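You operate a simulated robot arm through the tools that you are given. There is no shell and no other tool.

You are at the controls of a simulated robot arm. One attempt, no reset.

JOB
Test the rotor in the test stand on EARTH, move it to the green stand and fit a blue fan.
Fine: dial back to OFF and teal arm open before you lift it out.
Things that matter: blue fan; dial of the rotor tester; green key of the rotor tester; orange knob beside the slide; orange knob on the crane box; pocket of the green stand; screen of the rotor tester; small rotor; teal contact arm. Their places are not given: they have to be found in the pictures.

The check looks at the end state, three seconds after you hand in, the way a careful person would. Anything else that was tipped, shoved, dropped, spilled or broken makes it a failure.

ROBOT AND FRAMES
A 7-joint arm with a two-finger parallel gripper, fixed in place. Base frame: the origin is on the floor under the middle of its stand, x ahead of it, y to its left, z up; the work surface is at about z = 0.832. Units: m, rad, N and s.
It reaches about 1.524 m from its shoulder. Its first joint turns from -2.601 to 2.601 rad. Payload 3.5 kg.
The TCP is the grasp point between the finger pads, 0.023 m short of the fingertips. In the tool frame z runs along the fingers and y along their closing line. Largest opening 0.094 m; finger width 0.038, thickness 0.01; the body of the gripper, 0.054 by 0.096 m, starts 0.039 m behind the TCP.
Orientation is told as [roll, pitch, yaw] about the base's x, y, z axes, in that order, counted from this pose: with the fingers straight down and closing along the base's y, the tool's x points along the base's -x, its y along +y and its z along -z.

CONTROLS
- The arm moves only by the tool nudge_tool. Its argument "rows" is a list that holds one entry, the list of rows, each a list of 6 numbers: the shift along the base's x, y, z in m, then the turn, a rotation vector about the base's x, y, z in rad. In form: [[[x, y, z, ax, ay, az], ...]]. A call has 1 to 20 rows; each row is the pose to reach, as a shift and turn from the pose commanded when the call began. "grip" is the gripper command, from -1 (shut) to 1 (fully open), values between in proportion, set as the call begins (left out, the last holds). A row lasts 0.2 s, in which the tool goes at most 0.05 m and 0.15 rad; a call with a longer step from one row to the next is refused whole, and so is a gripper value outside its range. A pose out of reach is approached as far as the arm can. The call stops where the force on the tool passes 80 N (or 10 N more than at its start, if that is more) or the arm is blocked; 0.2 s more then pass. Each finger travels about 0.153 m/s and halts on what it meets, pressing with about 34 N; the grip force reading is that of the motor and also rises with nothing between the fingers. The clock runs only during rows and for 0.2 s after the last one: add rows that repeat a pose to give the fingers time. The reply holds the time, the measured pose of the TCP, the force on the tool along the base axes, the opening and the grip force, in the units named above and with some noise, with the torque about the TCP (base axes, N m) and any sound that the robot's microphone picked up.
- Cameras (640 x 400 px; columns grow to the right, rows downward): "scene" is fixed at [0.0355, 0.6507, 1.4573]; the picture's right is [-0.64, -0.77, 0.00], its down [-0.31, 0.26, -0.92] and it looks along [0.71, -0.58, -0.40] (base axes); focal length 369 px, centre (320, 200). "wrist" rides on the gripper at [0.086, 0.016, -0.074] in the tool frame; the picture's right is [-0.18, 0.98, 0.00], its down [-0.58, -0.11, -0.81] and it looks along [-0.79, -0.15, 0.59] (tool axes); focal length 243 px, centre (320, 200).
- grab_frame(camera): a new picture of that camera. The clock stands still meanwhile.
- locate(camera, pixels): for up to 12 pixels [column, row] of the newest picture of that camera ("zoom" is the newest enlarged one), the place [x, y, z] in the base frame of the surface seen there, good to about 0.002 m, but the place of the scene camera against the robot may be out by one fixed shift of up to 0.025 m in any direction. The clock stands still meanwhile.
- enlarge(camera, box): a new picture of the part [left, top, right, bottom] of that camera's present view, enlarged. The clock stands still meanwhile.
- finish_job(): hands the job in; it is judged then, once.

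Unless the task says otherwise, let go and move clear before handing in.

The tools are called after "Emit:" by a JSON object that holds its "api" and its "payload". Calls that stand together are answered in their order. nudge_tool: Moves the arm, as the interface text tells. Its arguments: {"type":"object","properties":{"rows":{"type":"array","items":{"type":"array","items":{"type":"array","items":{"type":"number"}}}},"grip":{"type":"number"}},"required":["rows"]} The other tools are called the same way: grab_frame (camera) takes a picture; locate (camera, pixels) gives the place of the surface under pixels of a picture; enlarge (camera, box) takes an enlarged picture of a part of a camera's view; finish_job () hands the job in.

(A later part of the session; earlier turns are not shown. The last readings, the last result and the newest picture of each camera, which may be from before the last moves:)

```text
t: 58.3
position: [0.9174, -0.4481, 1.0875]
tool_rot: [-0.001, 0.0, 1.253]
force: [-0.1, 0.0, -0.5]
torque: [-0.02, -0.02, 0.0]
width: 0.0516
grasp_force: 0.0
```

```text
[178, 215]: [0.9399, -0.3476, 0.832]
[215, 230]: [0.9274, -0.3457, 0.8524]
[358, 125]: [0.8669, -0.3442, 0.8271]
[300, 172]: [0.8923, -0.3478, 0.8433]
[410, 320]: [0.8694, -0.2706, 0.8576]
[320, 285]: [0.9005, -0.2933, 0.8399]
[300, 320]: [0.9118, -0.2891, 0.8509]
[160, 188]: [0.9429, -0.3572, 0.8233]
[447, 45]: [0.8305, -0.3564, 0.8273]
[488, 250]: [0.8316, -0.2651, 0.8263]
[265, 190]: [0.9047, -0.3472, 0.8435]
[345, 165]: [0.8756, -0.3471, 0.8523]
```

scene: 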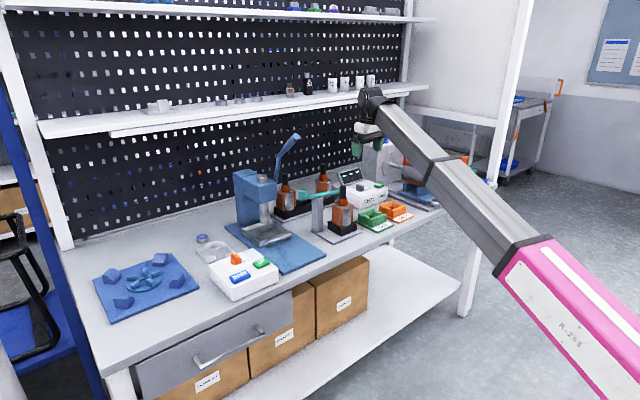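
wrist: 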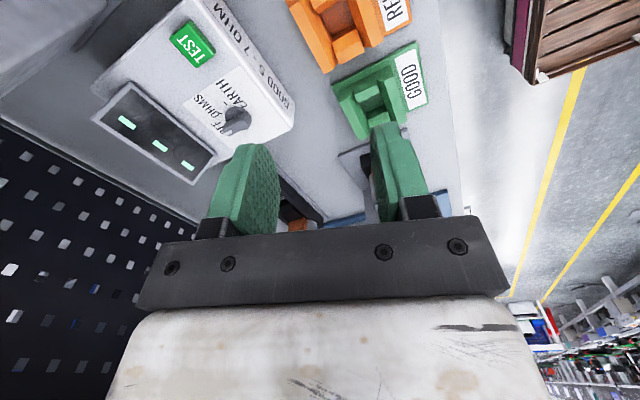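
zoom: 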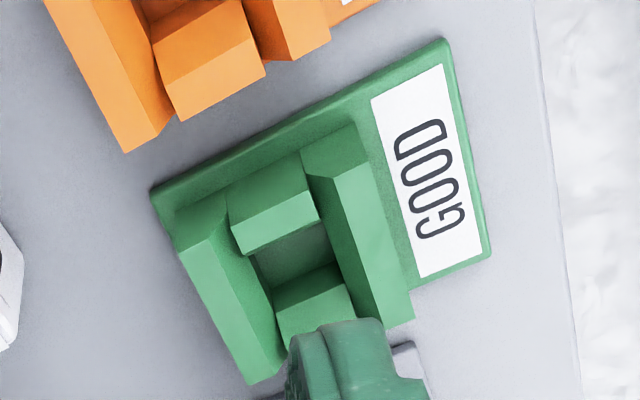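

The pocket hole is roughly x 0.89–0.92, y -0.323 to -0.295 (centre ≈ (0.904,-0.309)), floor z≈0.827, wall tops z≈0.8575. Now I'll study the rotor and its black block from the scene camera and calibrate that camera's offset with the shaft top.

Emit:
{"api": "enlarge", "payload": {"camera": "scene", "box": [315, 170, 375, 245]}}

Emit:
{"api": "locate", "payload": {"camera": "zoom", "pixels": [[335, 95], [335, 130], [335, 200], [360, 265], [270, 265], [410, 255], [345, 320], [270, 330], [350, 375], [250, 340], [335, 345], [300, 250]]}}

```text
5.33 times, centred on (345, 208) of scene
```

zoom: 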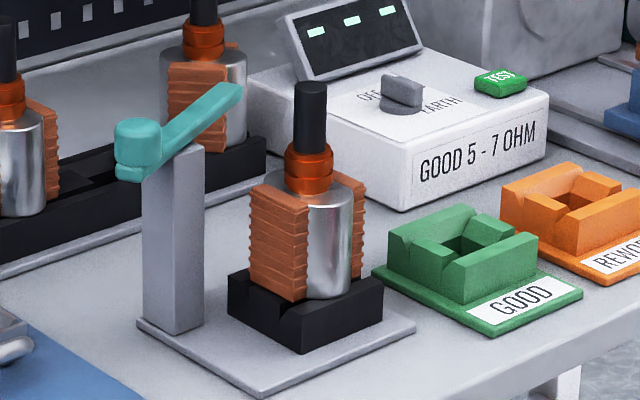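

```text
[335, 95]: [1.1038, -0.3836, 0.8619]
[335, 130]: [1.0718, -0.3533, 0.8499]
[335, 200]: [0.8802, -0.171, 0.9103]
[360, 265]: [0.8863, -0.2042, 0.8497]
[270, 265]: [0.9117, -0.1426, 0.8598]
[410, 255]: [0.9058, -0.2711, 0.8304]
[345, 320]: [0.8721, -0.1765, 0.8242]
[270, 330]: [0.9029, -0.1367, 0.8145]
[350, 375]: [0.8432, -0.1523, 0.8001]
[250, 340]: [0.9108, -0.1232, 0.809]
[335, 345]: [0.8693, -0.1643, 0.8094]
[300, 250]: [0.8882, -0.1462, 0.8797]
```

The windings are on the ±y sides, and the black block has the same layout as the green one. I'll compare heights of both blocks' wall tops in this zoom.

Emit:
{"api": "locate", "payload": {"camera": "zoom", "pixels": [[372, 288], [345, 303], [320, 315], [290, 318], [235, 282], [470, 262], [500, 250], [530, 238], [400, 235], [440, 212], [309, 90], [312, 120]]}}

```text
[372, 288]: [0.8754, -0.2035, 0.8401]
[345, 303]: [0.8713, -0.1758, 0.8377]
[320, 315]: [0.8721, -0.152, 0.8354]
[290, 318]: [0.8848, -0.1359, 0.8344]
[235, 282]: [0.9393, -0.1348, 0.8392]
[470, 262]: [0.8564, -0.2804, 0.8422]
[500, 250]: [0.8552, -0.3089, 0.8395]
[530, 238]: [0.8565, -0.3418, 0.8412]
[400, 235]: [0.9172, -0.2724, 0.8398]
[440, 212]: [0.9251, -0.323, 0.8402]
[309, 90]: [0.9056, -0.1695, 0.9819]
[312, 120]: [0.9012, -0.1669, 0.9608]
```

Both block tops are at nearly equal height (scene offset is about (+0.019,-0.007,+0.017)). I'll back off 4 cm for an unobstructed view of the green pocket to fix its centre.

Emit:
{"api": "nudge_tool", "payload": {"rows": [[[-0.02, -0.02, 0, 0, 0, 0], [-0.03, -0.045, 0, 0, 0, 0], [-0.03, -0.045, 0, 0, 0, 0]]]}}

Emit:
{"api": "grab_frame", "payload": {"camera": "wrist"}}

Emit:
{"api": "enlarge", "payload": {"camera": "wrist", "box": [300, 20, 420, 120]}}

```text
t: 59.1
position: [0.8874, -0.4937, 1.088]
tool_rot: [-0.002, -0.001, 1.254]
force: [0.6, 0.3, 0.3]
torque: [-0.04, 0.02, -0.03]
width: 0.0516
grasp_force: 0.0
```

```text
taken
```

wrist: 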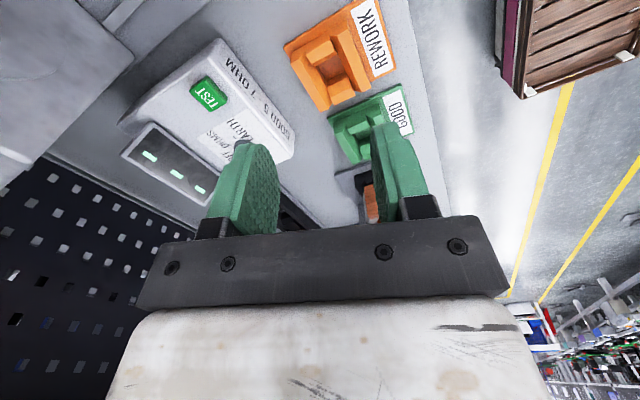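

```text
4.00 times, centred on (360, 70) of wrist
```

zoom: 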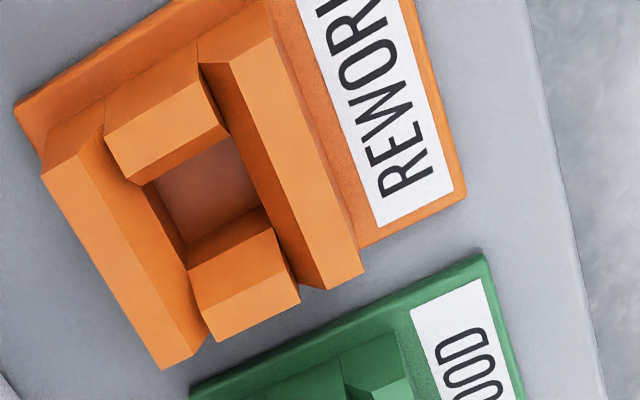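

The orange stand is fully visible from here; I'd like the same view of the green one, so I'll shift +0.10 in y.

Emit:
{"api": "nudge_tool", "payload": {"rows": [[[0.0, 0.035, 0, 0, 0, 0], [0.0, 0.07, 0, 0, 0, 0], [0.0, 0.1, 0, 0, 0, 0], [0.0, 0.1, 0, 0, 0, 0]]]}}

Emit:
{"api": "grab_frame", "payload": {"camera": "wrist"}}

Emit:
{"api": "enlarge", "payload": {"camera": "wrist", "box": [290, 10, 410, 110]}}

```text
t: 60.1
position: [0.886, -0.393, 1.0873]
tool_rot: [-0.002, 0.0, 1.253]
force: [0.4, 0.2, 0.1]
torque: [-0.02, -0.01, 0.02]
width: 0.0514
grasp_force: 0.1
```

```text
taken
```

wrist: 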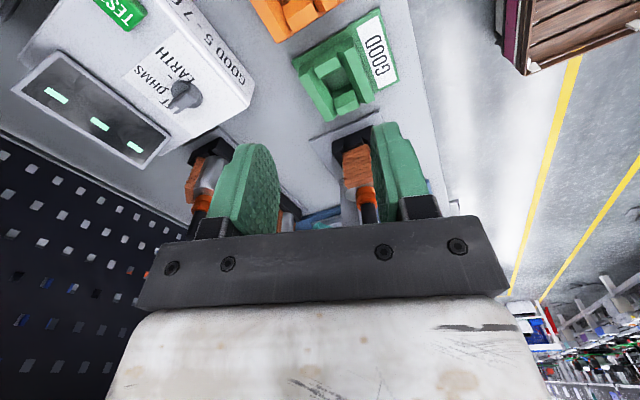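

```text
4.00 times, centred on (350, 60) of wrist
```

zoom: 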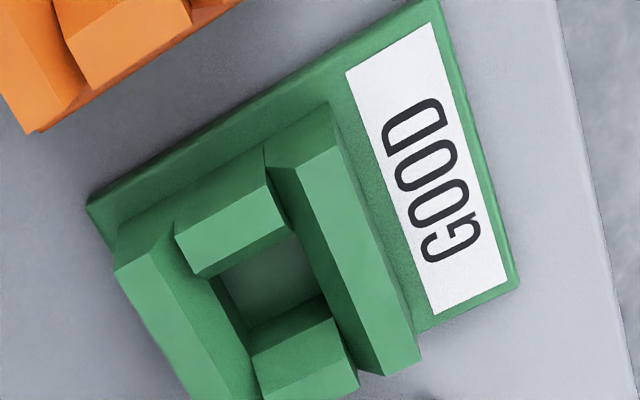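

Emit:
{"api": "locate", "payload": {"camera": "zoom", "pixels": [[115, 268], [182, 395], [348, 150], [420, 360], [300, 165], [365, 372], [222, 285], [248, 325], [275, 270], [205, 240], [230, 195], [310, 360]]}}

Emit:
{"api": "locate", "payload": {"camera": "zoom", "pixels": [[200, 272], [282, 232], [260, 350], [325, 315], [275, 335], [240, 255], [265, 390], [350, 365], [180, 235], [268, 190], [310, 260], [220, 330]]}}

```text
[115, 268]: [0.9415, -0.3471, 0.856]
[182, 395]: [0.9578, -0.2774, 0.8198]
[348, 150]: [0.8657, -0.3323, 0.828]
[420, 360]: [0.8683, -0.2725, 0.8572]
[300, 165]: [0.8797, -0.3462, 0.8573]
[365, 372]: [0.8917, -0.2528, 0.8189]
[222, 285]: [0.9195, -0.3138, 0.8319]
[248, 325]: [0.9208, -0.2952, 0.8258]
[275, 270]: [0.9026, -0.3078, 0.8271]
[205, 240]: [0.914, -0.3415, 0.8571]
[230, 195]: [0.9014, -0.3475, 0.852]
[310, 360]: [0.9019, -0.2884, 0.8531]
```

```text
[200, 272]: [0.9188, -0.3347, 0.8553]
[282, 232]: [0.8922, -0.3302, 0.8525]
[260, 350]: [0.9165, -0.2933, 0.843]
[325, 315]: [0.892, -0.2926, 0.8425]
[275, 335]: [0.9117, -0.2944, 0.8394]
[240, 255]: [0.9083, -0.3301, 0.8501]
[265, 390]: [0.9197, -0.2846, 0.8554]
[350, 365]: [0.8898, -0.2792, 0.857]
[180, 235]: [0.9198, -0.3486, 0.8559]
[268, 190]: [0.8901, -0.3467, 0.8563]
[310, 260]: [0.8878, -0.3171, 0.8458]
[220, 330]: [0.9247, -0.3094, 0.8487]
```

The green pocket is centred at about (0.905,-0.310) with a 31 mm square hole. Now I'll go above the rotor shaft at (0.924,-0.176), fingers open 52 mm.

Emit:
{"api": "nudge_tool", "payload": {"rows": [[[0.01, 0.04, 0, 0, 0, 0], [0.02, 0.085, 0, 0, 0, 0], [0.03, 0.13, 0, 0, 0, 0], [0.035, 0.175, 0, 0, 0, 0], [0.0375, 0.2, 0, 0, 0, 0], [0.0375, 0.2177, 0, 0, 0, 0], [0.0375, 0.2177, -0.025, 0, 0, 0], [0.0375, 0.2177, -0.025, 0, 0, 0]]]}}

Emit:
{"api": "grab_frame", "payload": {"camera": "wrist"}}

```text
t: 61.9
position: [0.9257, -0.176, 1.0624]
tool_rot: [-0.001, 0.0, 1.252]
force: [0.1, 0.1, 0.2]
torque: [0.0, 0.0, 0.05]
width: 0.0515
grasp_force: 0.0
```

```text
taken
```

wrist: 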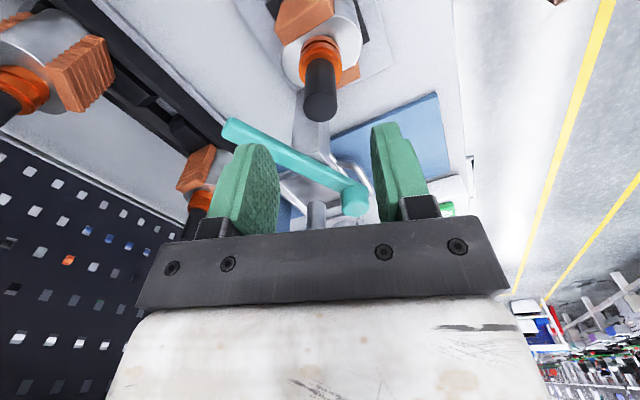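

The rotor shaft top is at wrist (321,105), directly ahead below, and the open teal arm runs from (228,130) to (353,195). I'll re-locate these before descending.

Emit:
{"api": "locate", "payload": {"camera": "wrist", "pixels": [[321, 105], [309, 103], [333, 101], [321, 94], [322, 115], [322, 50], [232, 132], [353, 192], [355, 205], [300, 160], [275, 15], [335, 35]]}}

Emit:
{"api": "enlarge", "payload": {"camera": "wrist", "box": [255, 0, 385, 130]}}

```text
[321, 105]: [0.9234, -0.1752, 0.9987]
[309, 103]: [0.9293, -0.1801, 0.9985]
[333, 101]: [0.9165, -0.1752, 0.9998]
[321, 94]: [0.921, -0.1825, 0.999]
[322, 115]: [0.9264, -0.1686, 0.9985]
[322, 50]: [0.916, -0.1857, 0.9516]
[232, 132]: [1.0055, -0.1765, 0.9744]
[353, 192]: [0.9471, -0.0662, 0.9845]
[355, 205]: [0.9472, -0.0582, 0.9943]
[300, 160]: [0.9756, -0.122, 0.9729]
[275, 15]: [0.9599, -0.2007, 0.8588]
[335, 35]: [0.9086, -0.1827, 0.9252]
```

```text
3.08 times, centred on (320, 65) of wrist
```

zoom: 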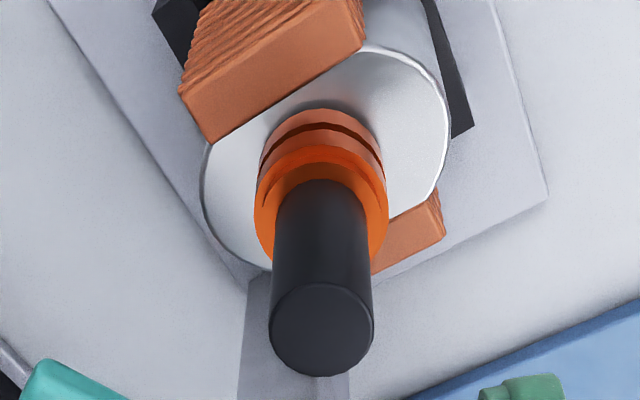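

Shaft centre confirmed at (0.9235,-0.175). I'll descend until the fingertips are just above the copper collar (TCP z≈0.982).

Emit:
{"api": "nudge_tool", "payload": {"rows": [[[-0.001, 0.0, -0.02, 0, 0, 0], [-0.001, 0.0, -0.04, 0, 0, 0], [-0.001, 0.0, -0.06, 0, 0, 0], [-0.001, 0.0, -0.075, 0, 0, 0], [-0.001, 0.0, -0.0805, 0, 0, 0], [-0.001, 0.0, -0.0805, 0, 0, 0]]]}}

Emit:
{"api": "grab_frame", "payload": {"camera": "wrist"}}

Emit:
{"api": "enlarge", "payload": {"camera": "scene", "box": [290, 145, 390, 245]}}

```text
t: 63.3
position: [0.9236, -0.1754, 0.9822]
tool_rot: [-0.001, 0.0, 1.253]
force: [0.1, -0.2, -0.3]
torque: [0.01, 0.01, -0.03]
width: 0.0517
grasp_force: 0.1
```

```text
taken
```

wrist: 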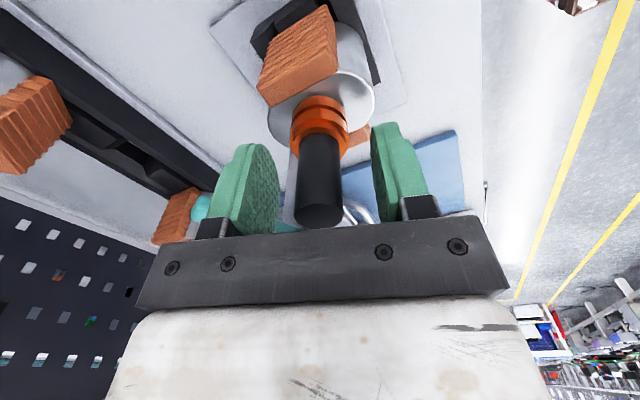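

```text
4.00 times, centred on (340, 195) of scene
```

zoom: 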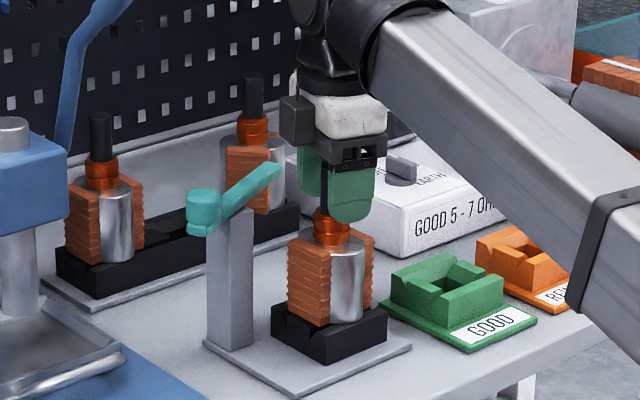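

The shaft is centred between the pads (wrist (320,180)). I'll close fully on it.

Emit:
{"api": "nudge_tool", "payload": {"rows": [[[0, 0, 0, 0, 0, 0], [0, 0, 0, 0, 0, 0], [0, 0, 0, 0, 0, 0], [0, 0, 0, 0, 0, 0]]], "grip": -1}}

```text
t: 64.3
position: [0.9239, -0.1761, 0.9815]
tool_rot: [-0.002, 0.001, 1.253]
force: [5.7, -2.8, 0.9]
torque: [-0.1, -0.14, -0.02]
width: 0.0213
grasp_force: 34.2
```

The shaft is held at 21.3 mm width with 34 N. I'll lift slowly and watch the load.

Emit:
{"api": "nudge_tool", "payload": {"rows": [[[0, 0, 0.005, 0, 0, 0], [0, 0, 0.01, 0, 0, 0], [0, 0, 0.015, 0, 0, 0], [0, 0, 0.02, 0, 0, 0], [0, 0, 0.02, 0, 0, 0]]]}}

Emit:
{"api": "enlarge", "payload": {"camera": "scene", "box": [290, 145, 390, 245]}}

```text
t: 65.5
position: [0.9229, -0.1767, 1.0019]
tool_rot: [0.001, -0.001, 1.253]
force: [-0.6, -0.4, -14.3]
torque: [-0.03, -0.01, -0.01]
width: 0.0216
grasp_force: 34.0
```

```text
4.00 times, centred on (340, 195) of scene
```

zoom: 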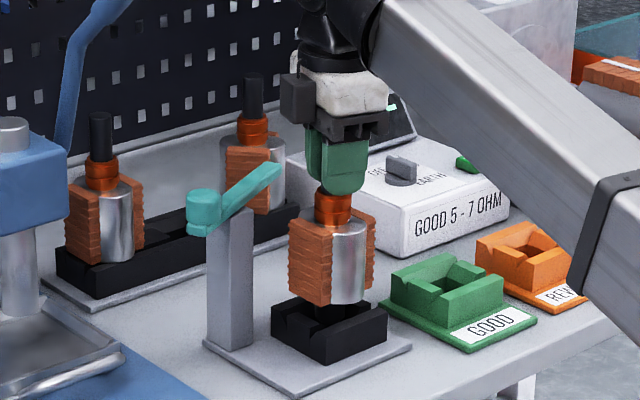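

The rotor is held firmly (about 14 N load), with its dark lower stub out of the block. I'll lift further and carry it over the green pocket.

Emit:
{"api": "nudge_tool", "payload": {"rows": [[[0, 0, 0.015, 0, 0, 0], [0, 0, 0.03, 0, 0, 0], [0, 0, 0.045, 0, 0, 0], [-0.003, -0.02, 0.05, 0, 0, 0], [-0.006, -0.045, 0.05, 0, 0, 0], [-0.009, -0.07, 0.05, 0, 0, 0], [-0.012, -0.095, 0.05, 0, 0, 0], [-0.015, -0.12, 0.05, 0, 0, 0], [-0.0185, -0.1345, 0.05, 0, 0, 0], [-0.0185, -0.1345, 0.05, 0, 0, 0], [-0.0185, -0.1345, 0.05, 0, 0, 0]]]}}

Emit:
{"api": "grab_frame", "payload": {"camera": "wrist"}}

Emit:
{"api": "enlarge", "payload": {"camera": "scene", "box": [310, 145, 430, 245]}}

```text
t: 67.9
position: [0.9052, -0.3114, 1.0514]
tool_rot: [-0.002, 0.0, 1.254]
force: [-0.5, 0.1, -13.9]
torque: [-0.01, 0.0, 0.0]
width: 0.0215
grasp_force: 33.4
```

```text
taken
```

wrist: 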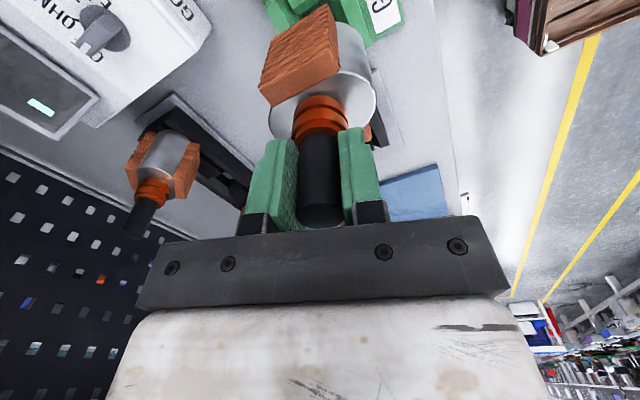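

```text
4.00 times, centred on (370, 195) of scene
```

zoom: 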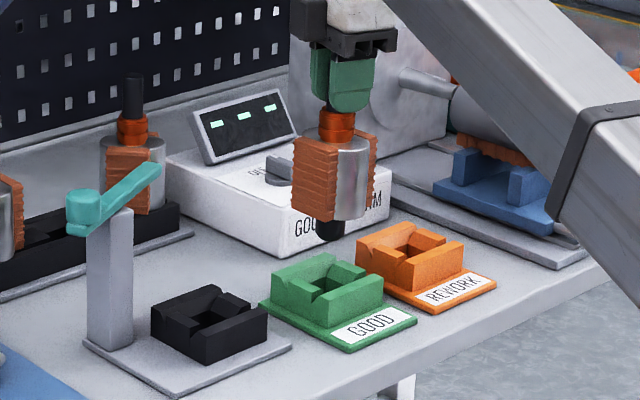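

The rotor hangs over the green pocket, its stub clearly smaller than the hole (scene zoom (330,228)). I'll lower to just above the pocket and check alignment.

Emit:
{"api": "nudge_tool", "payload": {"rows": [[[0, 0.0005, -0.012, 0, 0, 0], [0, 0.0005, -0.024, 0, 0, 0], [0, 0.0005, -0.034, 0, 0, 0], [0, 0.0005, -0.034, 0, 0, 0]]]}}

Emit:
{"api": "grab_frame", "payload": {"camera": "wrist"}}

Emit:
{"api": "enlarge", "payload": {"camera": "scene", "box": [350, 165, 420, 235]}}

```text
t: 68.9
position: [0.9049, -0.3104, 1.0175]
tool_rot: [-0.001, -0.001, 1.253]
force: [0.8, 0.7, -13.5]
torque: [0.01, -0.01, 0.03]
width: 0.0214
grasp_force: 33.7
```

```text
taken
```

wrist: 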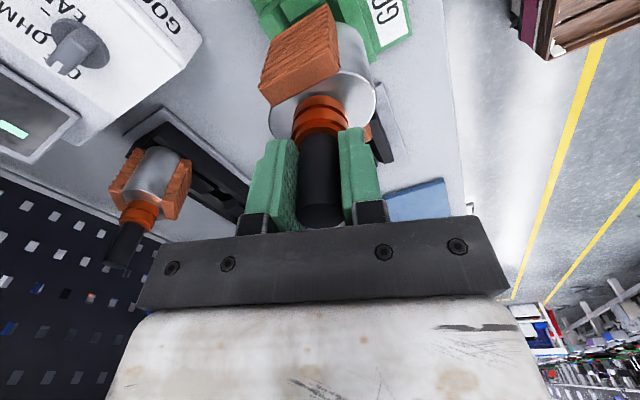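

```text
5.71 times, centred on (385, 200) of scene
```

zoom: 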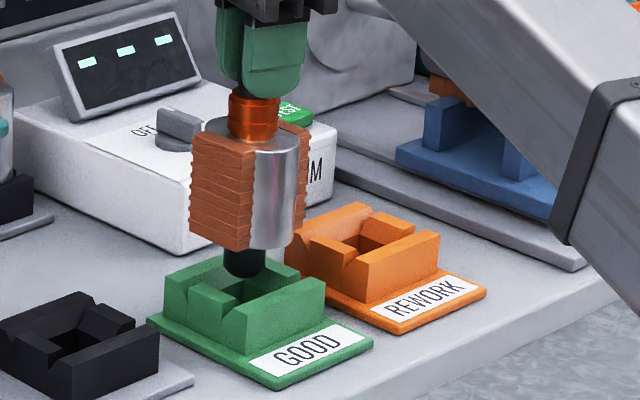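

The stub is over the pocket and looks aligned. I'll lower slowly toward z≈0.986.

Emit:
{"api": "nudge_tool", "payload": {"rows": [[[0, 0, -0.007, 0, 0, 0], [0, 0, -0.014, 0, 0, 0], [0, 0, -0.021, 0, 0, 0], [0, 0, -0.028, 0, 0, 0], [0, 0, -0.031, 0, 0, 0], [0, 0, -0.031, 0, 0, 0]]]}}

Emit:
{"api": "enlarge", "payload": {"camera": "scene", "box": [350, 165, 420, 235]}}

```text
t: 70.3
position: [0.9062, -0.3109, 0.9867]
tool_rot: [-0.002, 0.0, 1.253]
force: [-0.5, -0.2, -13.5]
torque: [0.0, 0.05, 0.02]
width: 0.0214
grasp_force: 34.0
```

```text
5.71 times, centred on (385, 200) of scene
```

zoom: 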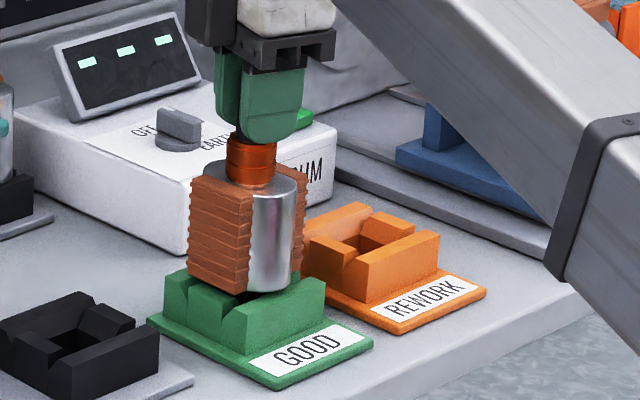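

The stub is inside the pocket with no side force. I'll continue down in small steps until it seats.

Emit:
{"api": "nudge_tool", "payload": {"rows": [[[0, 0, -0.002, 0, 0, 0], [0, 0, -0.004, 0, 0, 0], [0, 0, -0.006, 0, 0, 0], [0, 0, -0.006, 0, 0, 0]]]}}

```text
t: 71.3
position: [0.9053, -0.3112, 0.9817]
tool_rot: [-0.001, -0.001, 1.253]
force: [0.5, -0.2, 0.7]
torque: [0.1, 0.27, 0.04]
width: 0.0213
grasp_force: 34.3
```

The load went from -13.5 N to about 0, so the rotor is seated at z=0.9817. I'll open the fingers and rise.

Emit:
{"api": "nudge_tool", "payload": {"rows": [[[0, 0, 0, 0, 0, 0], [0, 0, 0, 0, 0, 0], [0, 0, 0, 0, 0, 0], [0, 0, 0.02, 0, 0, 0], [0, 0, 0.045, 0, 0, 0], [0, 0, 0.07, 0, 0, 0], [0, 0, 0.095, 0, 0, 0], [0, 0, 0.095, 0, 0, 0]]], "grip": 0.1}}

Emit:
{"api": "grab_frame", "payload": {"camera": "wrist"}}

Emit:
{"api": "enlarge", "payload": {"camera": "scene", "box": [340, 155, 420, 235]}}

```text
t: 73.1
position: [0.9061, -0.3098, 1.0765]
tool_rot: [-0.001, -0.001, 1.253]
force: [0.6, -0.9, -0.3]
torque: [0.0, -0.02, -0.04]
width: 0.0518
grasp_force: 0.1
```

```text
taken
```

wrist: 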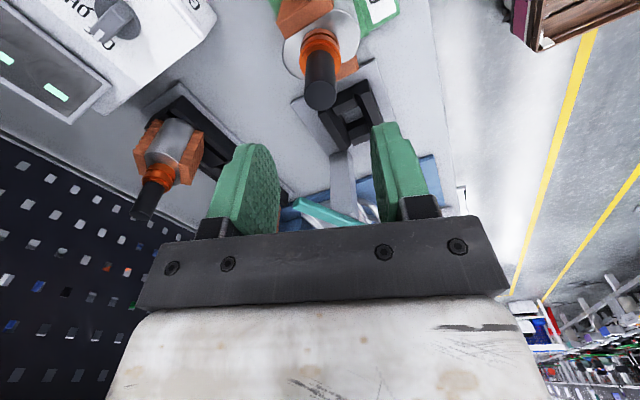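

```text
5.00 times, centred on (380, 195) of scene
```

zoom: 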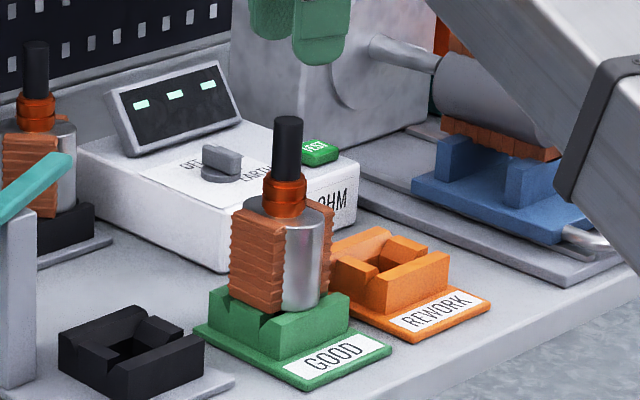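

The rotor stands upright in the green stand and its block in the test stand is empty. I'll record its shaft position, and take a closer look at the coloured items on the top shelf and the disc on the mat to decide which is the blue fan.

Emit:
{"api": "locate", "payload": {"camera": "wrist", "pixels": [[321, 95], [310, 94], [333, 92], [320, 87], [322, 104], [318, 50], [345, 25], [330, 40]]}}

Emit:
{"api": "enlarge", "payload": {"camera": "scene", "box": [280, 0, 410, 20]}}

Emit:
{"api": "enlarge", "payload": {"camera": "scene", "box": [85, 235, 215, 325]}}

Emit:
{"api": "enlarge", "payload": {"camera": "scene", "box": [140, 85, 260, 120]}}

```text
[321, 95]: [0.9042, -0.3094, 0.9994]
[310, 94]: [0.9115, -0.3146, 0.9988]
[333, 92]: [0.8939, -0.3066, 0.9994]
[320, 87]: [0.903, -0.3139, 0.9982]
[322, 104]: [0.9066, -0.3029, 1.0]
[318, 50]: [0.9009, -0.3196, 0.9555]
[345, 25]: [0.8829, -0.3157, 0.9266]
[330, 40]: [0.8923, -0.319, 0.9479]
```

```text
4.92 times, centred on (345, 10) of scene
```

zoom: 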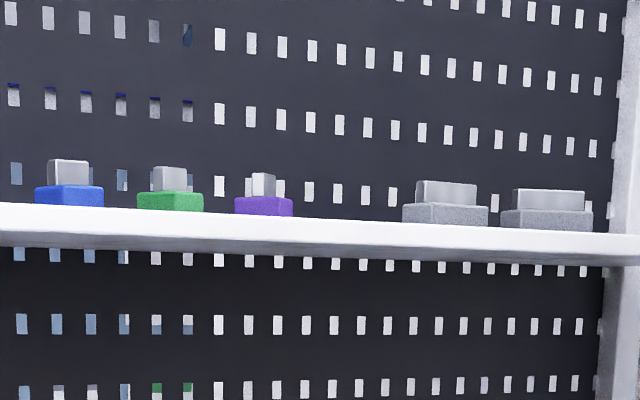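

```text
4.44 times, centred on (150, 280) of scene
```

zoom: 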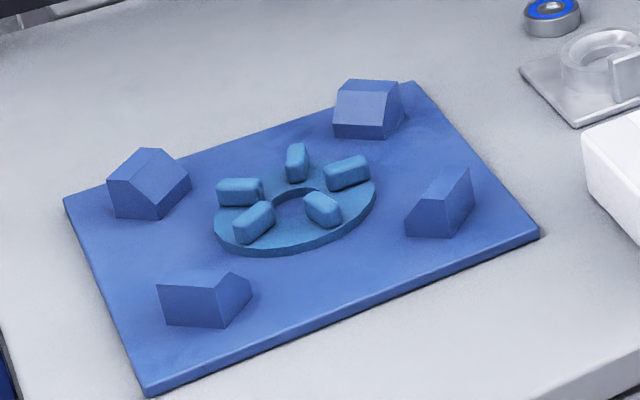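

```text
5.33 times, centred on (200, 102) of scene
```

zoom: 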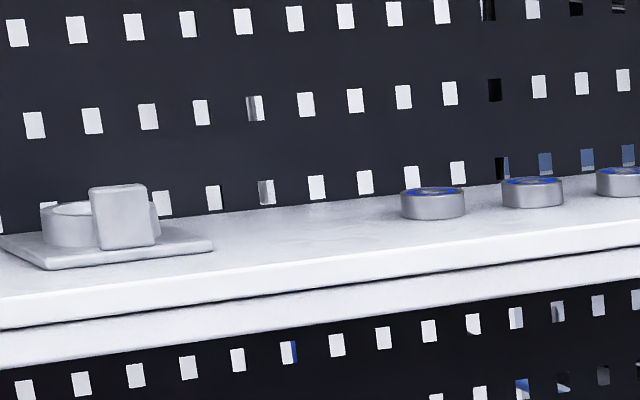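

The other round items are bearings with blue seals, so the bladed disc on the mat at scene (146,278) is the blue fan. The path there must avoid the press lever; I'll look at the robot's own posture and the press in the scene first.

Emit:
{"api": "grab_frame", "payload": {"camera": "scene"}}

Emit:
{"api": "locate", "payload": {"camera": "scene", "pixels": [[296, 136], [288, 145], [280, 158], [277, 172], [277, 180], [299, 134], [258, 176], [236, 172], [263, 236], [300, 262], [560, 330], [500, 240]]}}

Emit:
{"api": "enlarge", "payload": {"camera": "scene", "box": [220, 120, 320, 200]}}

```text
taken
```

scene: 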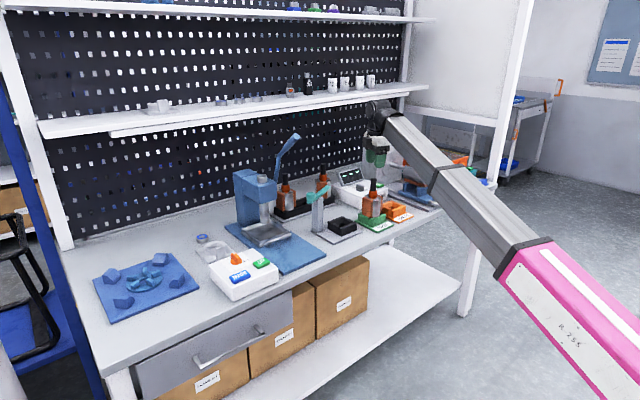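

```text
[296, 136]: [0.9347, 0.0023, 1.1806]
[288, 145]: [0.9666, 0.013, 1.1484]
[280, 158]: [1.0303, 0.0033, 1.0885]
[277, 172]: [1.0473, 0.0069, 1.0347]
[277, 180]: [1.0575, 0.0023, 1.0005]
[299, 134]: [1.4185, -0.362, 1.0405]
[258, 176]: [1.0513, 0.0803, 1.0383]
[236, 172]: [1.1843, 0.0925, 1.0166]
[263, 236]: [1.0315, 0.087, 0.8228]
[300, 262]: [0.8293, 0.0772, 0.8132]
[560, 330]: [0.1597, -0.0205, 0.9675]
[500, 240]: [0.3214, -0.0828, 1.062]
```

```text
5.00 times, centred on (270, 160) of scene
```

zoom: 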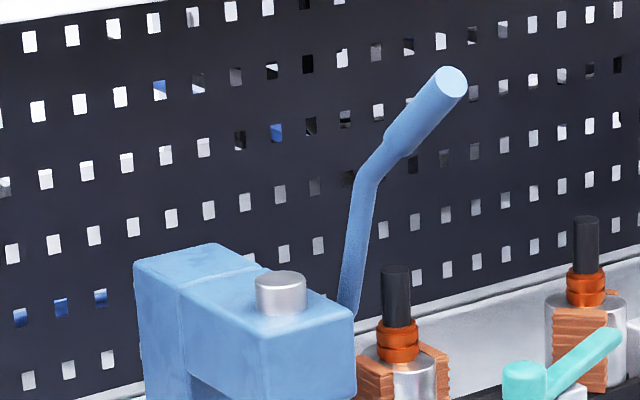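

The lever tip is near (0.954,-0.005,1.197), so I'll pass on the robot's side of it at x≈0.80 with the camera turned sideways (yaw 1.25), which also keeps the camera bracket off the forearm. First leg to (0.80,0.0).

Emit:
{"api": "nudge_tool", "payload": {"rows": [[[-0.023, 0.03, 0.01, 0, 0, 0], [-0.0455, 0.0605, 0.013, 0, 0, 0], [-0.0655, 0.0955, 0.013, 0, 0, 0], [-0.0855, 0.1305, 0.013, 0, 0, 0], [-0.0955, 0.165, 0.013, 0, 0, 0], [-0.1055, 0.2, 0.013, 0, 0, 0], [-0.1055, 0.235, 0.013, 0, 0, 0], [-0.1055, 0.27, 0.013, 0, 0, 0], [-0.1055, 0.3, 0.013, 0, 0, 0], [-0.1055, 0.3, 0.013, 0, 0, 0]]]}}

Emit:
{"api": "grab_frame", "payload": {"camera": "scene"}}

Emit:
{"api": "grab_frame", "payload": {"camera": "wrist"}}

```text
t: 75.3
position: [0.799, -0.0094, 1.0904]
tool_rot: [-0.003, 0.001, 1.253]
force: [-0.5, 0.6, 0.4]
torque: [0.01, 0.05, 0.01]
width: 0.0518
grasp_force: 0.2
```

```text
taken
```

scene: 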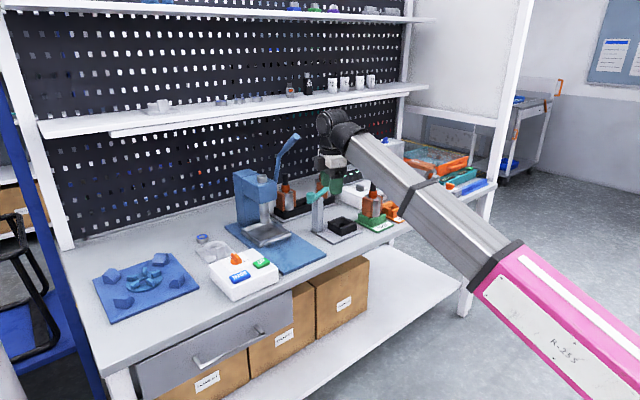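

```text
taken
```

wrist: 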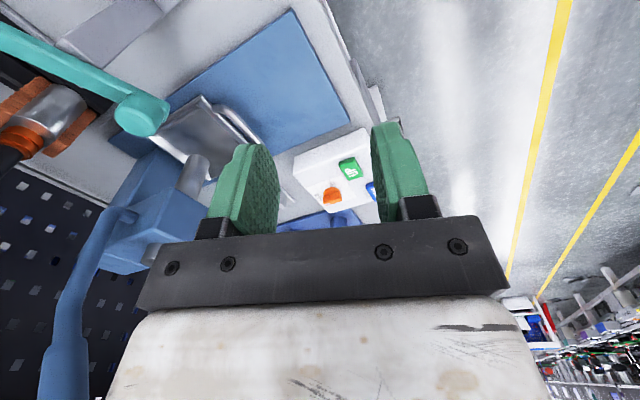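

The lever is passing at wrist (70,300) with clear room and no force. I'll continue to the left, then toward the fan.

Emit:
{"api": "nudge_tool", "payload": {"rows": [[[0.0, 0.035, 0, 0, 0, 0], [0.003, 0.07, 0, 0, 0, 0], [0.008, 0.105, 0, 0, 0, 0], [0.015, 0.14, 0, 0, 0, 0], [0.027, 0.175, 0, 0, 0, 0], [0.04, 0.21, 0, 0, 0, 0], [0.065, 0.235, 0, 0, 0, 0], [0.09, 0.26, 0, 0, 0, 0], [0.12, 0.285, 0, 0, 0, 0], [0.15, 0.31, 0, 0, 0, 0], [0.165, 0.325, 0, 0, 0, 0], [0.165, 0.325, 0, 0, 0, 0]]]}}

Emit:
{"api": "grab_frame", "payload": {"camera": "wrist"}}

Emit:
{"api": "grab_frame", "payload": {"camera": "scene"}}

```text
t: 77.9
position: [0.9646, 0.315, 1.09]
tool_rot: [-0.001, 0.001, 1.253]
force: [0.8, 0.4, -0.1]
torque: [0.01, 0.03, 0.01]
width: 0.0518
grasp_force: 0.0
```

```text
taken
```

wrist: 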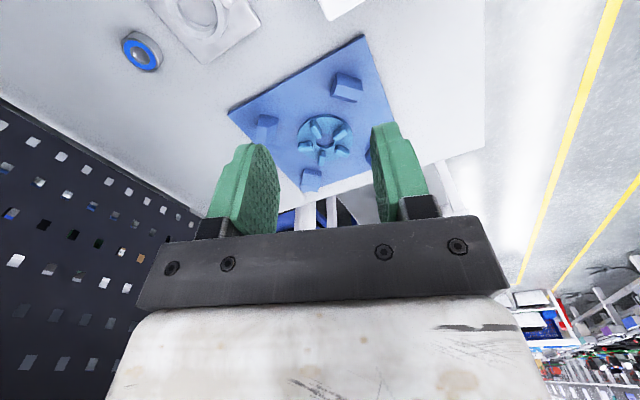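

```text
taken
```

scene: 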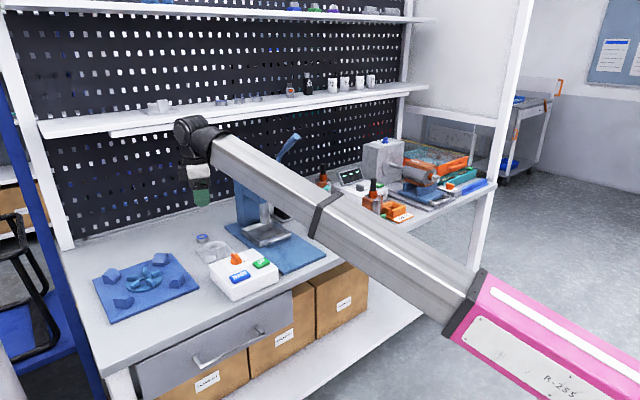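

The fan is visible at wrist (325,138) on the mat. I'll enlarge and measure it.

Emit:
{"api": "enlarge", "payload": {"camera": "wrist", "box": [285, 105, 365, 170]}}

Emit:
{"api": "locate", "payload": {"camera": "zoom", "pixels": [[325, 205], [180, 240], [465, 210], [310, 80], [330, 305], [330, 170], [320, 245], [285, 215], [370, 215], [270, 130], [200, 225], [430, 250]]}}

```text
6.15 times, centred on (325, 138) of wrist
```

zoom: 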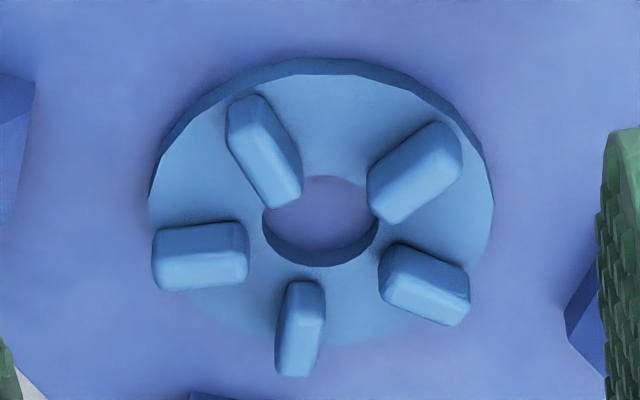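

```text
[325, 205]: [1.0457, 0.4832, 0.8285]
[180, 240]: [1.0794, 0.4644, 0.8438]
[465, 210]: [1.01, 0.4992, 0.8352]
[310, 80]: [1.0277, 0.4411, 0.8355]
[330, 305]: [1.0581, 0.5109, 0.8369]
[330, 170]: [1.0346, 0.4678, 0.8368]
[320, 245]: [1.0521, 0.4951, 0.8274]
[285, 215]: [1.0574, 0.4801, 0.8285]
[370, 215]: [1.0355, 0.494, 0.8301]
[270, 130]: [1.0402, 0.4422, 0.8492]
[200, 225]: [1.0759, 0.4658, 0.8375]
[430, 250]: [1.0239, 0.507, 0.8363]
```

The plate is about 92 mm wide, 8 mm thick (top z≈0.8365), five blades up to z≈0.85, hole about 32 mm. I'll zoom in more for the hole edges and blade positions.

Emit:
{"api": "enlarge", "payload": {"camera": "wrist", "box": [300, 118, 350, 160]}}

Emit:
{"api": "locate", "payload": {"camera": "zoom", "pixels": [[325, 172], [227, 230], [405, 230], [320, 300], [250, 190], [395, 195], [260, 285], [385, 280], [180, 90], [450, 120], [120, 250], [300, 370]]}}

```text
9.52 times, centred on (325, 139) of wrist
```

zoom: 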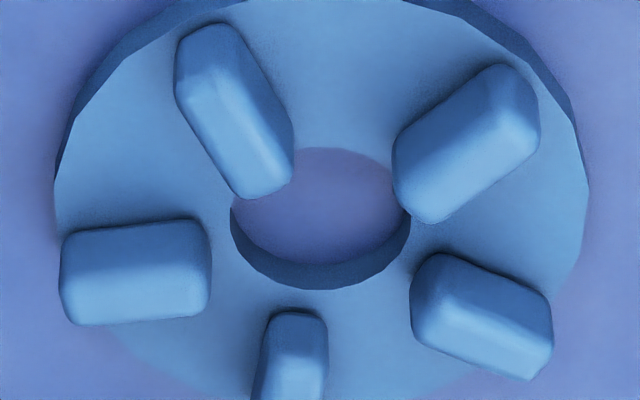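

```text
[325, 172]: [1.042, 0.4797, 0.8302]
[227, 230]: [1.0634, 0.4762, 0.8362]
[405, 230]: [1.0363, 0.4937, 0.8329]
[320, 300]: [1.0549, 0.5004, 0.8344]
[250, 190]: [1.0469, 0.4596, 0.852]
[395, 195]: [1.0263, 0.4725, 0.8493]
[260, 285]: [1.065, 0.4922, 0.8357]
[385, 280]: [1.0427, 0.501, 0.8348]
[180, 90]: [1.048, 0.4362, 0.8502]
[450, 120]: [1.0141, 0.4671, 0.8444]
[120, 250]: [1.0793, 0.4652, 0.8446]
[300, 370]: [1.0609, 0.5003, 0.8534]
```

The hole is about 32 mm wide, centred near (1.050,0.485). The blade nearest me (zoom (235,110)) is best for a one-blade grip; I'll locate its ends, sides and neighbours.

Emit:
{"api": "locate", "payload": {"camera": "zoom", "pixels": [[210, 45], [236, 112], [262, 178], [208, 128], [258, 95], [190, 60], [235, 185], [285, 160], [235, 35], [415, 205], [520, 85], [500, 80]]}}

Emit:
{"api": "locate", "payload": {"camera": "zoom", "pixels": [[75, 270], [200, 265], [140, 240], [135, 300], [430, 280], [540, 350], [310, 325], [62, 200], [585, 190], [440, 170], [70, 130], [570, 120]]}}

```text
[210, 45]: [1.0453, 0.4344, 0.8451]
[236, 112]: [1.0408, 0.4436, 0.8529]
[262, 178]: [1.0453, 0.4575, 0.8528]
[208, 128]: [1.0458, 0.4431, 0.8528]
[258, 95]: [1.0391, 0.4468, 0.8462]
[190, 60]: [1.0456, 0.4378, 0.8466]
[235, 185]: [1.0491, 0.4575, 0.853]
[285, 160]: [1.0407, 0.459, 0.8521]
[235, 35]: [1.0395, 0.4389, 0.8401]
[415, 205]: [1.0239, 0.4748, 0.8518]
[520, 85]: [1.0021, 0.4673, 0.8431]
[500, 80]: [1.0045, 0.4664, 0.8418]
```

```text
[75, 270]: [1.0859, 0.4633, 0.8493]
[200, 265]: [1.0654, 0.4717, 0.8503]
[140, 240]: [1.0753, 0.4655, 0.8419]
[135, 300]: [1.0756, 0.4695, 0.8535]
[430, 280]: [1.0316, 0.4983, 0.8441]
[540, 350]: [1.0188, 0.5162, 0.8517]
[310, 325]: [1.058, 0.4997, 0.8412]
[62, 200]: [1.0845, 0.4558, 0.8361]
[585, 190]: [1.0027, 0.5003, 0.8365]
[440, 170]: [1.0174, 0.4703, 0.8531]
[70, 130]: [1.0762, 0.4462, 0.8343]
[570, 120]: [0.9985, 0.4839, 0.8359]
```

Blade A runs from about (1.045,0.458) to (1.0425,0.438), pointing straight toward -y, top z≈0.853. I'll hover above it with matching yaw (≈1.5) for a closer look.

Emit:
{"api": "nudge_tool", "payload": {"rows": [[[0.02, 0.03, -0.02, 0, 0, 0.06], [0.04, 0.06, -0.05, 0, 0, 0.12], [0.06, 0.09, -0.08, 0, 0, 0.18], [0.078, 0.115, -0.11, 0, 0, 0.25], [0.078, 0.125, -0.14, 0, 0, 0.25], [0.078, 0.125, -0.14, 0, 0, 0.25]]]}}

Emit:
{"api": "grab_frame", "payload": {"camera": "wrist"}}

Emit:
{"api": "grab_frame", "payload": {"camera": "scene"}}

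```text
t: 79.3
position: [1.0407, 0.4386, 0.9486]
tool_rot: [-0.001, 0.001, 1.505]
force: [-0.9, 0.4, -0.3]
torque: [0.0, 0.01, -0.01]
width: 0.0516
grasp_force: 0.1
```

```text
taken
```

wrist: 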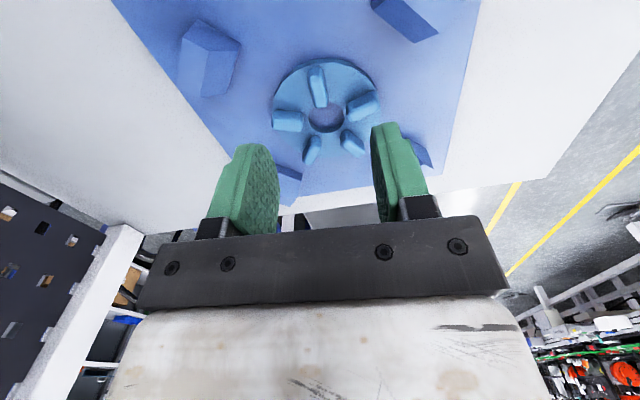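

```text
taken
```

scene: 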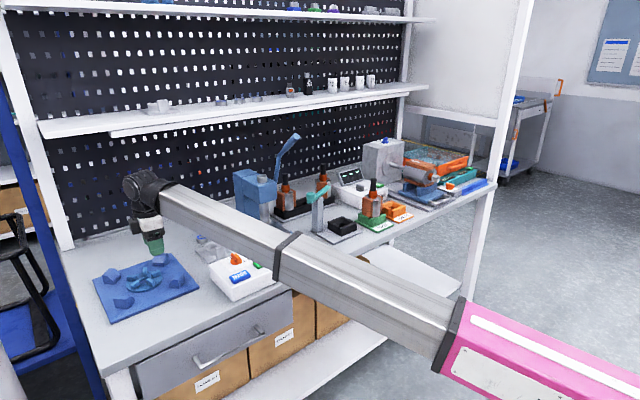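

Emit:
{"api": "enlarge", "payload": {"camera": "wrist", "box": [262, 45, 392, 175]}}

Emit:
{"api": "locate", "payload": {"camera": "zoom", "pixels": [[250, 170], [235, 180], [395, 180], [310, 225], [316, 260], [320, 190], [253, 75], [260, 155], [262, 115], [235, 110], [290, 105], [350, 300]]}}

```text
3.08 times, centred on (327, 110) of wrist
```

zoom: 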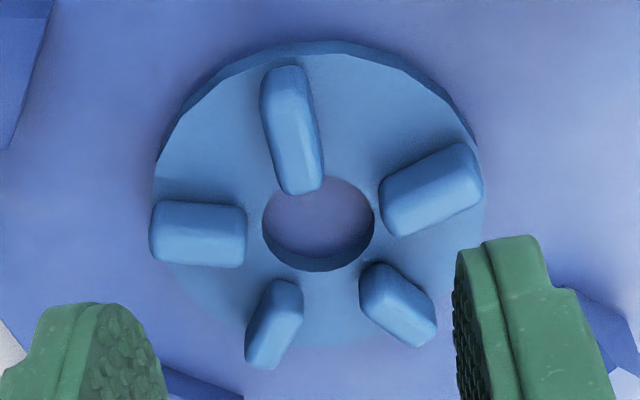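

```text
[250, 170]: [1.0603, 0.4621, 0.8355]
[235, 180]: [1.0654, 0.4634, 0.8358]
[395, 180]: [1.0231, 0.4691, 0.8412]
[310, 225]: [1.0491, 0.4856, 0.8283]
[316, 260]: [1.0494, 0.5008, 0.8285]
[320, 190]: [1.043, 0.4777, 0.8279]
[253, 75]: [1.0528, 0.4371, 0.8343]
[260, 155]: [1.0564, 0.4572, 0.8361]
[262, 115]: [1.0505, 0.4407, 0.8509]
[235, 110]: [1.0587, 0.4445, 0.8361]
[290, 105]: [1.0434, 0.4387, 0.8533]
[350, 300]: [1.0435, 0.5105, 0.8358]
```

Clear view of the fan. I'll locate the hole rim, outer rim and the near blade's edges on this zoom.

Emit:
{"api": "locate", "payload": {"camera": "zoom", "pixels": [[257, 225], [380, 225], [316, 277], [275, 262], [362, 258], [260, 190], [378, 180], [157, 205], [480, 225], [310, 340], [210, 100], [420, 90]]}}

Emit:
{"api": "locate", "payload": {"camera": "zoom", "pixels": [[272, 75], [300, 72], [268, 100], [302, 100], [275, 140], [313, 135], [287, 185], [315, 180], [293, 130], [195, 225], [440, 190], [268, 330]]}}

```text
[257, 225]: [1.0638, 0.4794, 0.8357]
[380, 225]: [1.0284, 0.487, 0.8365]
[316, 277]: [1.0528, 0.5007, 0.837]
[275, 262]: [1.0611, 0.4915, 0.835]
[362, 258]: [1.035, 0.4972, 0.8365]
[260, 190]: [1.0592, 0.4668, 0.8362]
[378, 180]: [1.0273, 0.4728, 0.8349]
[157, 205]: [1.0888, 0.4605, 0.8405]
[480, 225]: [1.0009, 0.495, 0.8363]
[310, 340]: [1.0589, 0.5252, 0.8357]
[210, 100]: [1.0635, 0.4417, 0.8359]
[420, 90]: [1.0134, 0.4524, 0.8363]
```

```text
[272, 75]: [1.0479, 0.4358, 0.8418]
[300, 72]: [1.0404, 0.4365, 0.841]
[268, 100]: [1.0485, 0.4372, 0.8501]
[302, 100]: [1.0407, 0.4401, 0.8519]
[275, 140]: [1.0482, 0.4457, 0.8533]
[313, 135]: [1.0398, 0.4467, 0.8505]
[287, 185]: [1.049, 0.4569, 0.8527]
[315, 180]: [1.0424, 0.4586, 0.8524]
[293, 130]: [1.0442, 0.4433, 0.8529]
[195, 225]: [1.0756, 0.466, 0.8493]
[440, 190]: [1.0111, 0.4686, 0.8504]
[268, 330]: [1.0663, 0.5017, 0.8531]
```

Fan centre ≈ (1.046,0.483), hole radius ≈ 16.7 mm; blade A is 8.5 mm wide centred on x≈1.0446 from y 0.436 to 0.459. I'll narrow the fingers to 24 mm and lower around this blade, staying 2–3 mm above the plate.

Emit:
{"api": "nudge_tool", "payload": {"rows": [[[0.0037, 0.0035, 0, 0, 0, 0.006], [0.0037, 0.0035, -0.02, 0, 0, 0.006], [0.0037, 0.0035, -0.04, 0, 0, 0.006], [0.0037, 0.0035, -0.055, 0, 0, 0.006], [0.0037, 0.0035, -0.055, 0, 0, 0.006]]], "grip": -0.49}}

Emit:
{"api": "grab_frame", "payload": {"camera": "wrist"}}

Emit:
{"api": "enlarge", "payload": {"camera": "wrist", "box": [240, 60, 400, 220]}}

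```text
t: 80.5
position: [1.0456, 0.4421, 0.8938]
tool_rot: [-0.003, 0.0, 1.51]
force: [0.3, -0.2, -0.1]
torque: [0.0, 0.01, 0.03]
width: 0.024
grasp_force: 0.1
```

```text
taken
```

wrist: 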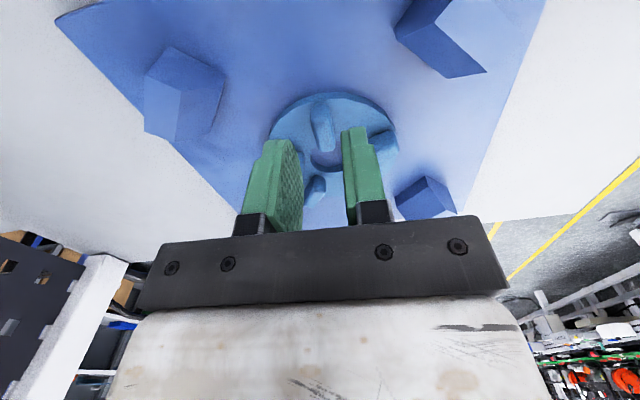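

```text
2.50 times, centred on (320, 140) of wrist
```

zoom: 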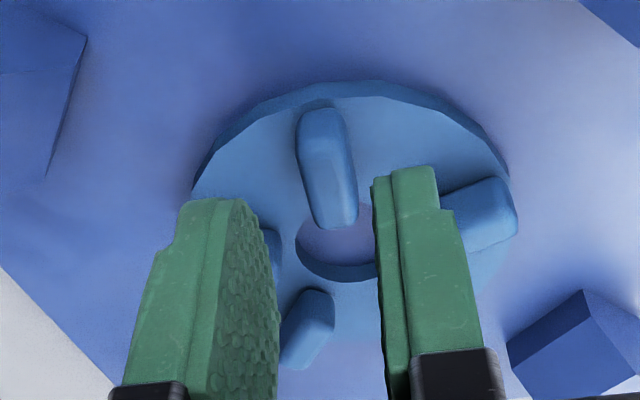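

The blade lies between the two fingers (zoom (325,165)). I'll lower the rest of the way to z≈0.862.

Emit:
{"api": "nudge_tool", "payload": {"rows": [[[-0.0005, 0, -0.01, 0, 0, 0], [-0.0005, 0, -0.02, 0, 0, 0], [-0.0005, 0, -0.027, 0, 0, 0], [-0.0005, 0, -0.0315, 0, 0, 0], [-0.0005, 0, -0.0315, 0, 0, 0]]]}}

Emit:
{"api": "grab_frame", "payload": {"camera": "wrist"}}

Emit:
{"api": "enlarge", "payload": {"camera": "wrist", "box": [240, 60, 400, 220]}}

Emit:
{"api": "enlarge", "payload": {"camera": "scene", "box": [85, 200, 215, 325]}}

```text
t: 81.7
position: [1.0465, 0.4435, 0.8621]
tool_rot: [-0.002, 0.0, 1.51]
force: [-1.0, 0.1, -0.5]
torque: [-0.02, 0.03, -0.01]
width: 0.0238
grasp_force: 0.0
```

```text
taken
```

wrist: 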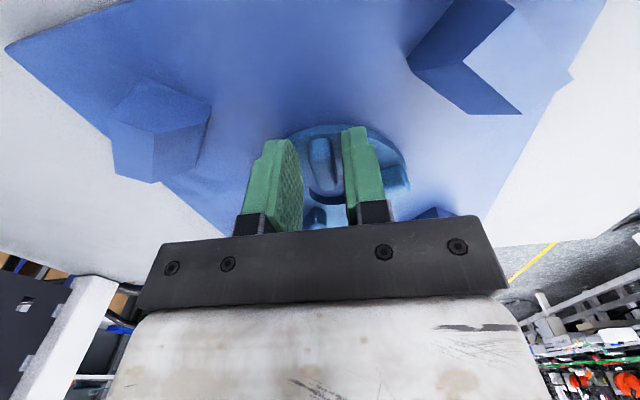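

```text
2.50 times, centred on (320, 140) of wrist
```

zoom: 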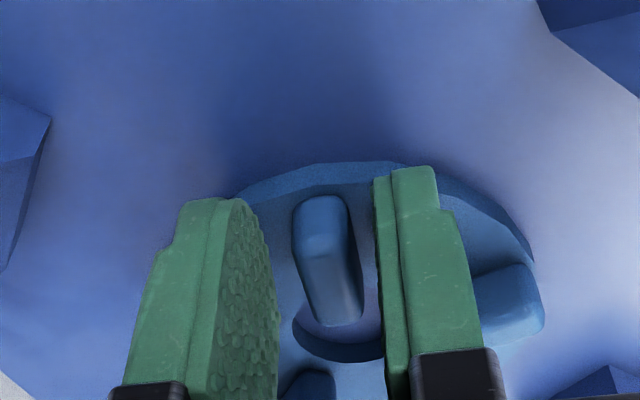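

```text
3.20 times, centred on (150, 262) of scene
```

zoom: 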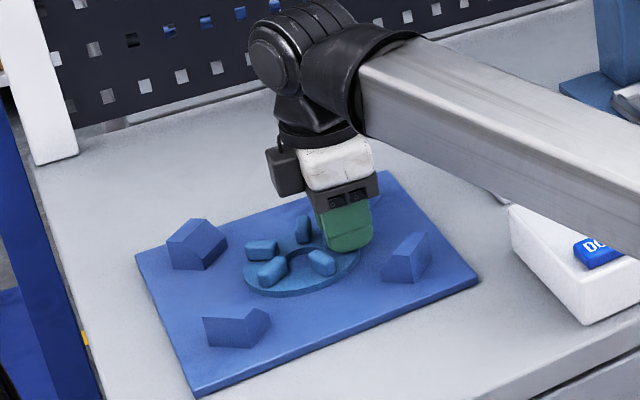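

The blade is nearly centred between the pads (zoom (330,250)), no contact. I'll close on it.

Emit:
{"api": "nudge_tool", "payload": {"rows": [[[0, 0, 0, 0, 0, 0], [0, 0, 0, 0, 0, 0], [0, 0, 0, 0, 0, 0], [0, 0, 0, 0, 0, 0]]], "grip": -1}}

Emit:
{"api": "enlarge", "payload": {"camera": "wrist", "box": [240, 60, 400, 220]}}

```text
t: 82.7
position: [1.0449, 0.4439, 0.8635]
tool_rot: [-0.002, 0.0, 1.509]
force: [-1.0, -0.6, 0.6]
torque: [-0.05, -0.02, -0.02]
width: 0.0109
grasp_force: 34.3
```

```text
2.50 times, centred on (320, 140) of wrist
```

zoom: 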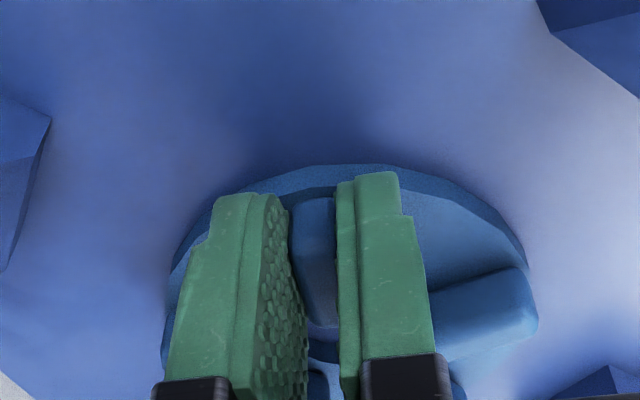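

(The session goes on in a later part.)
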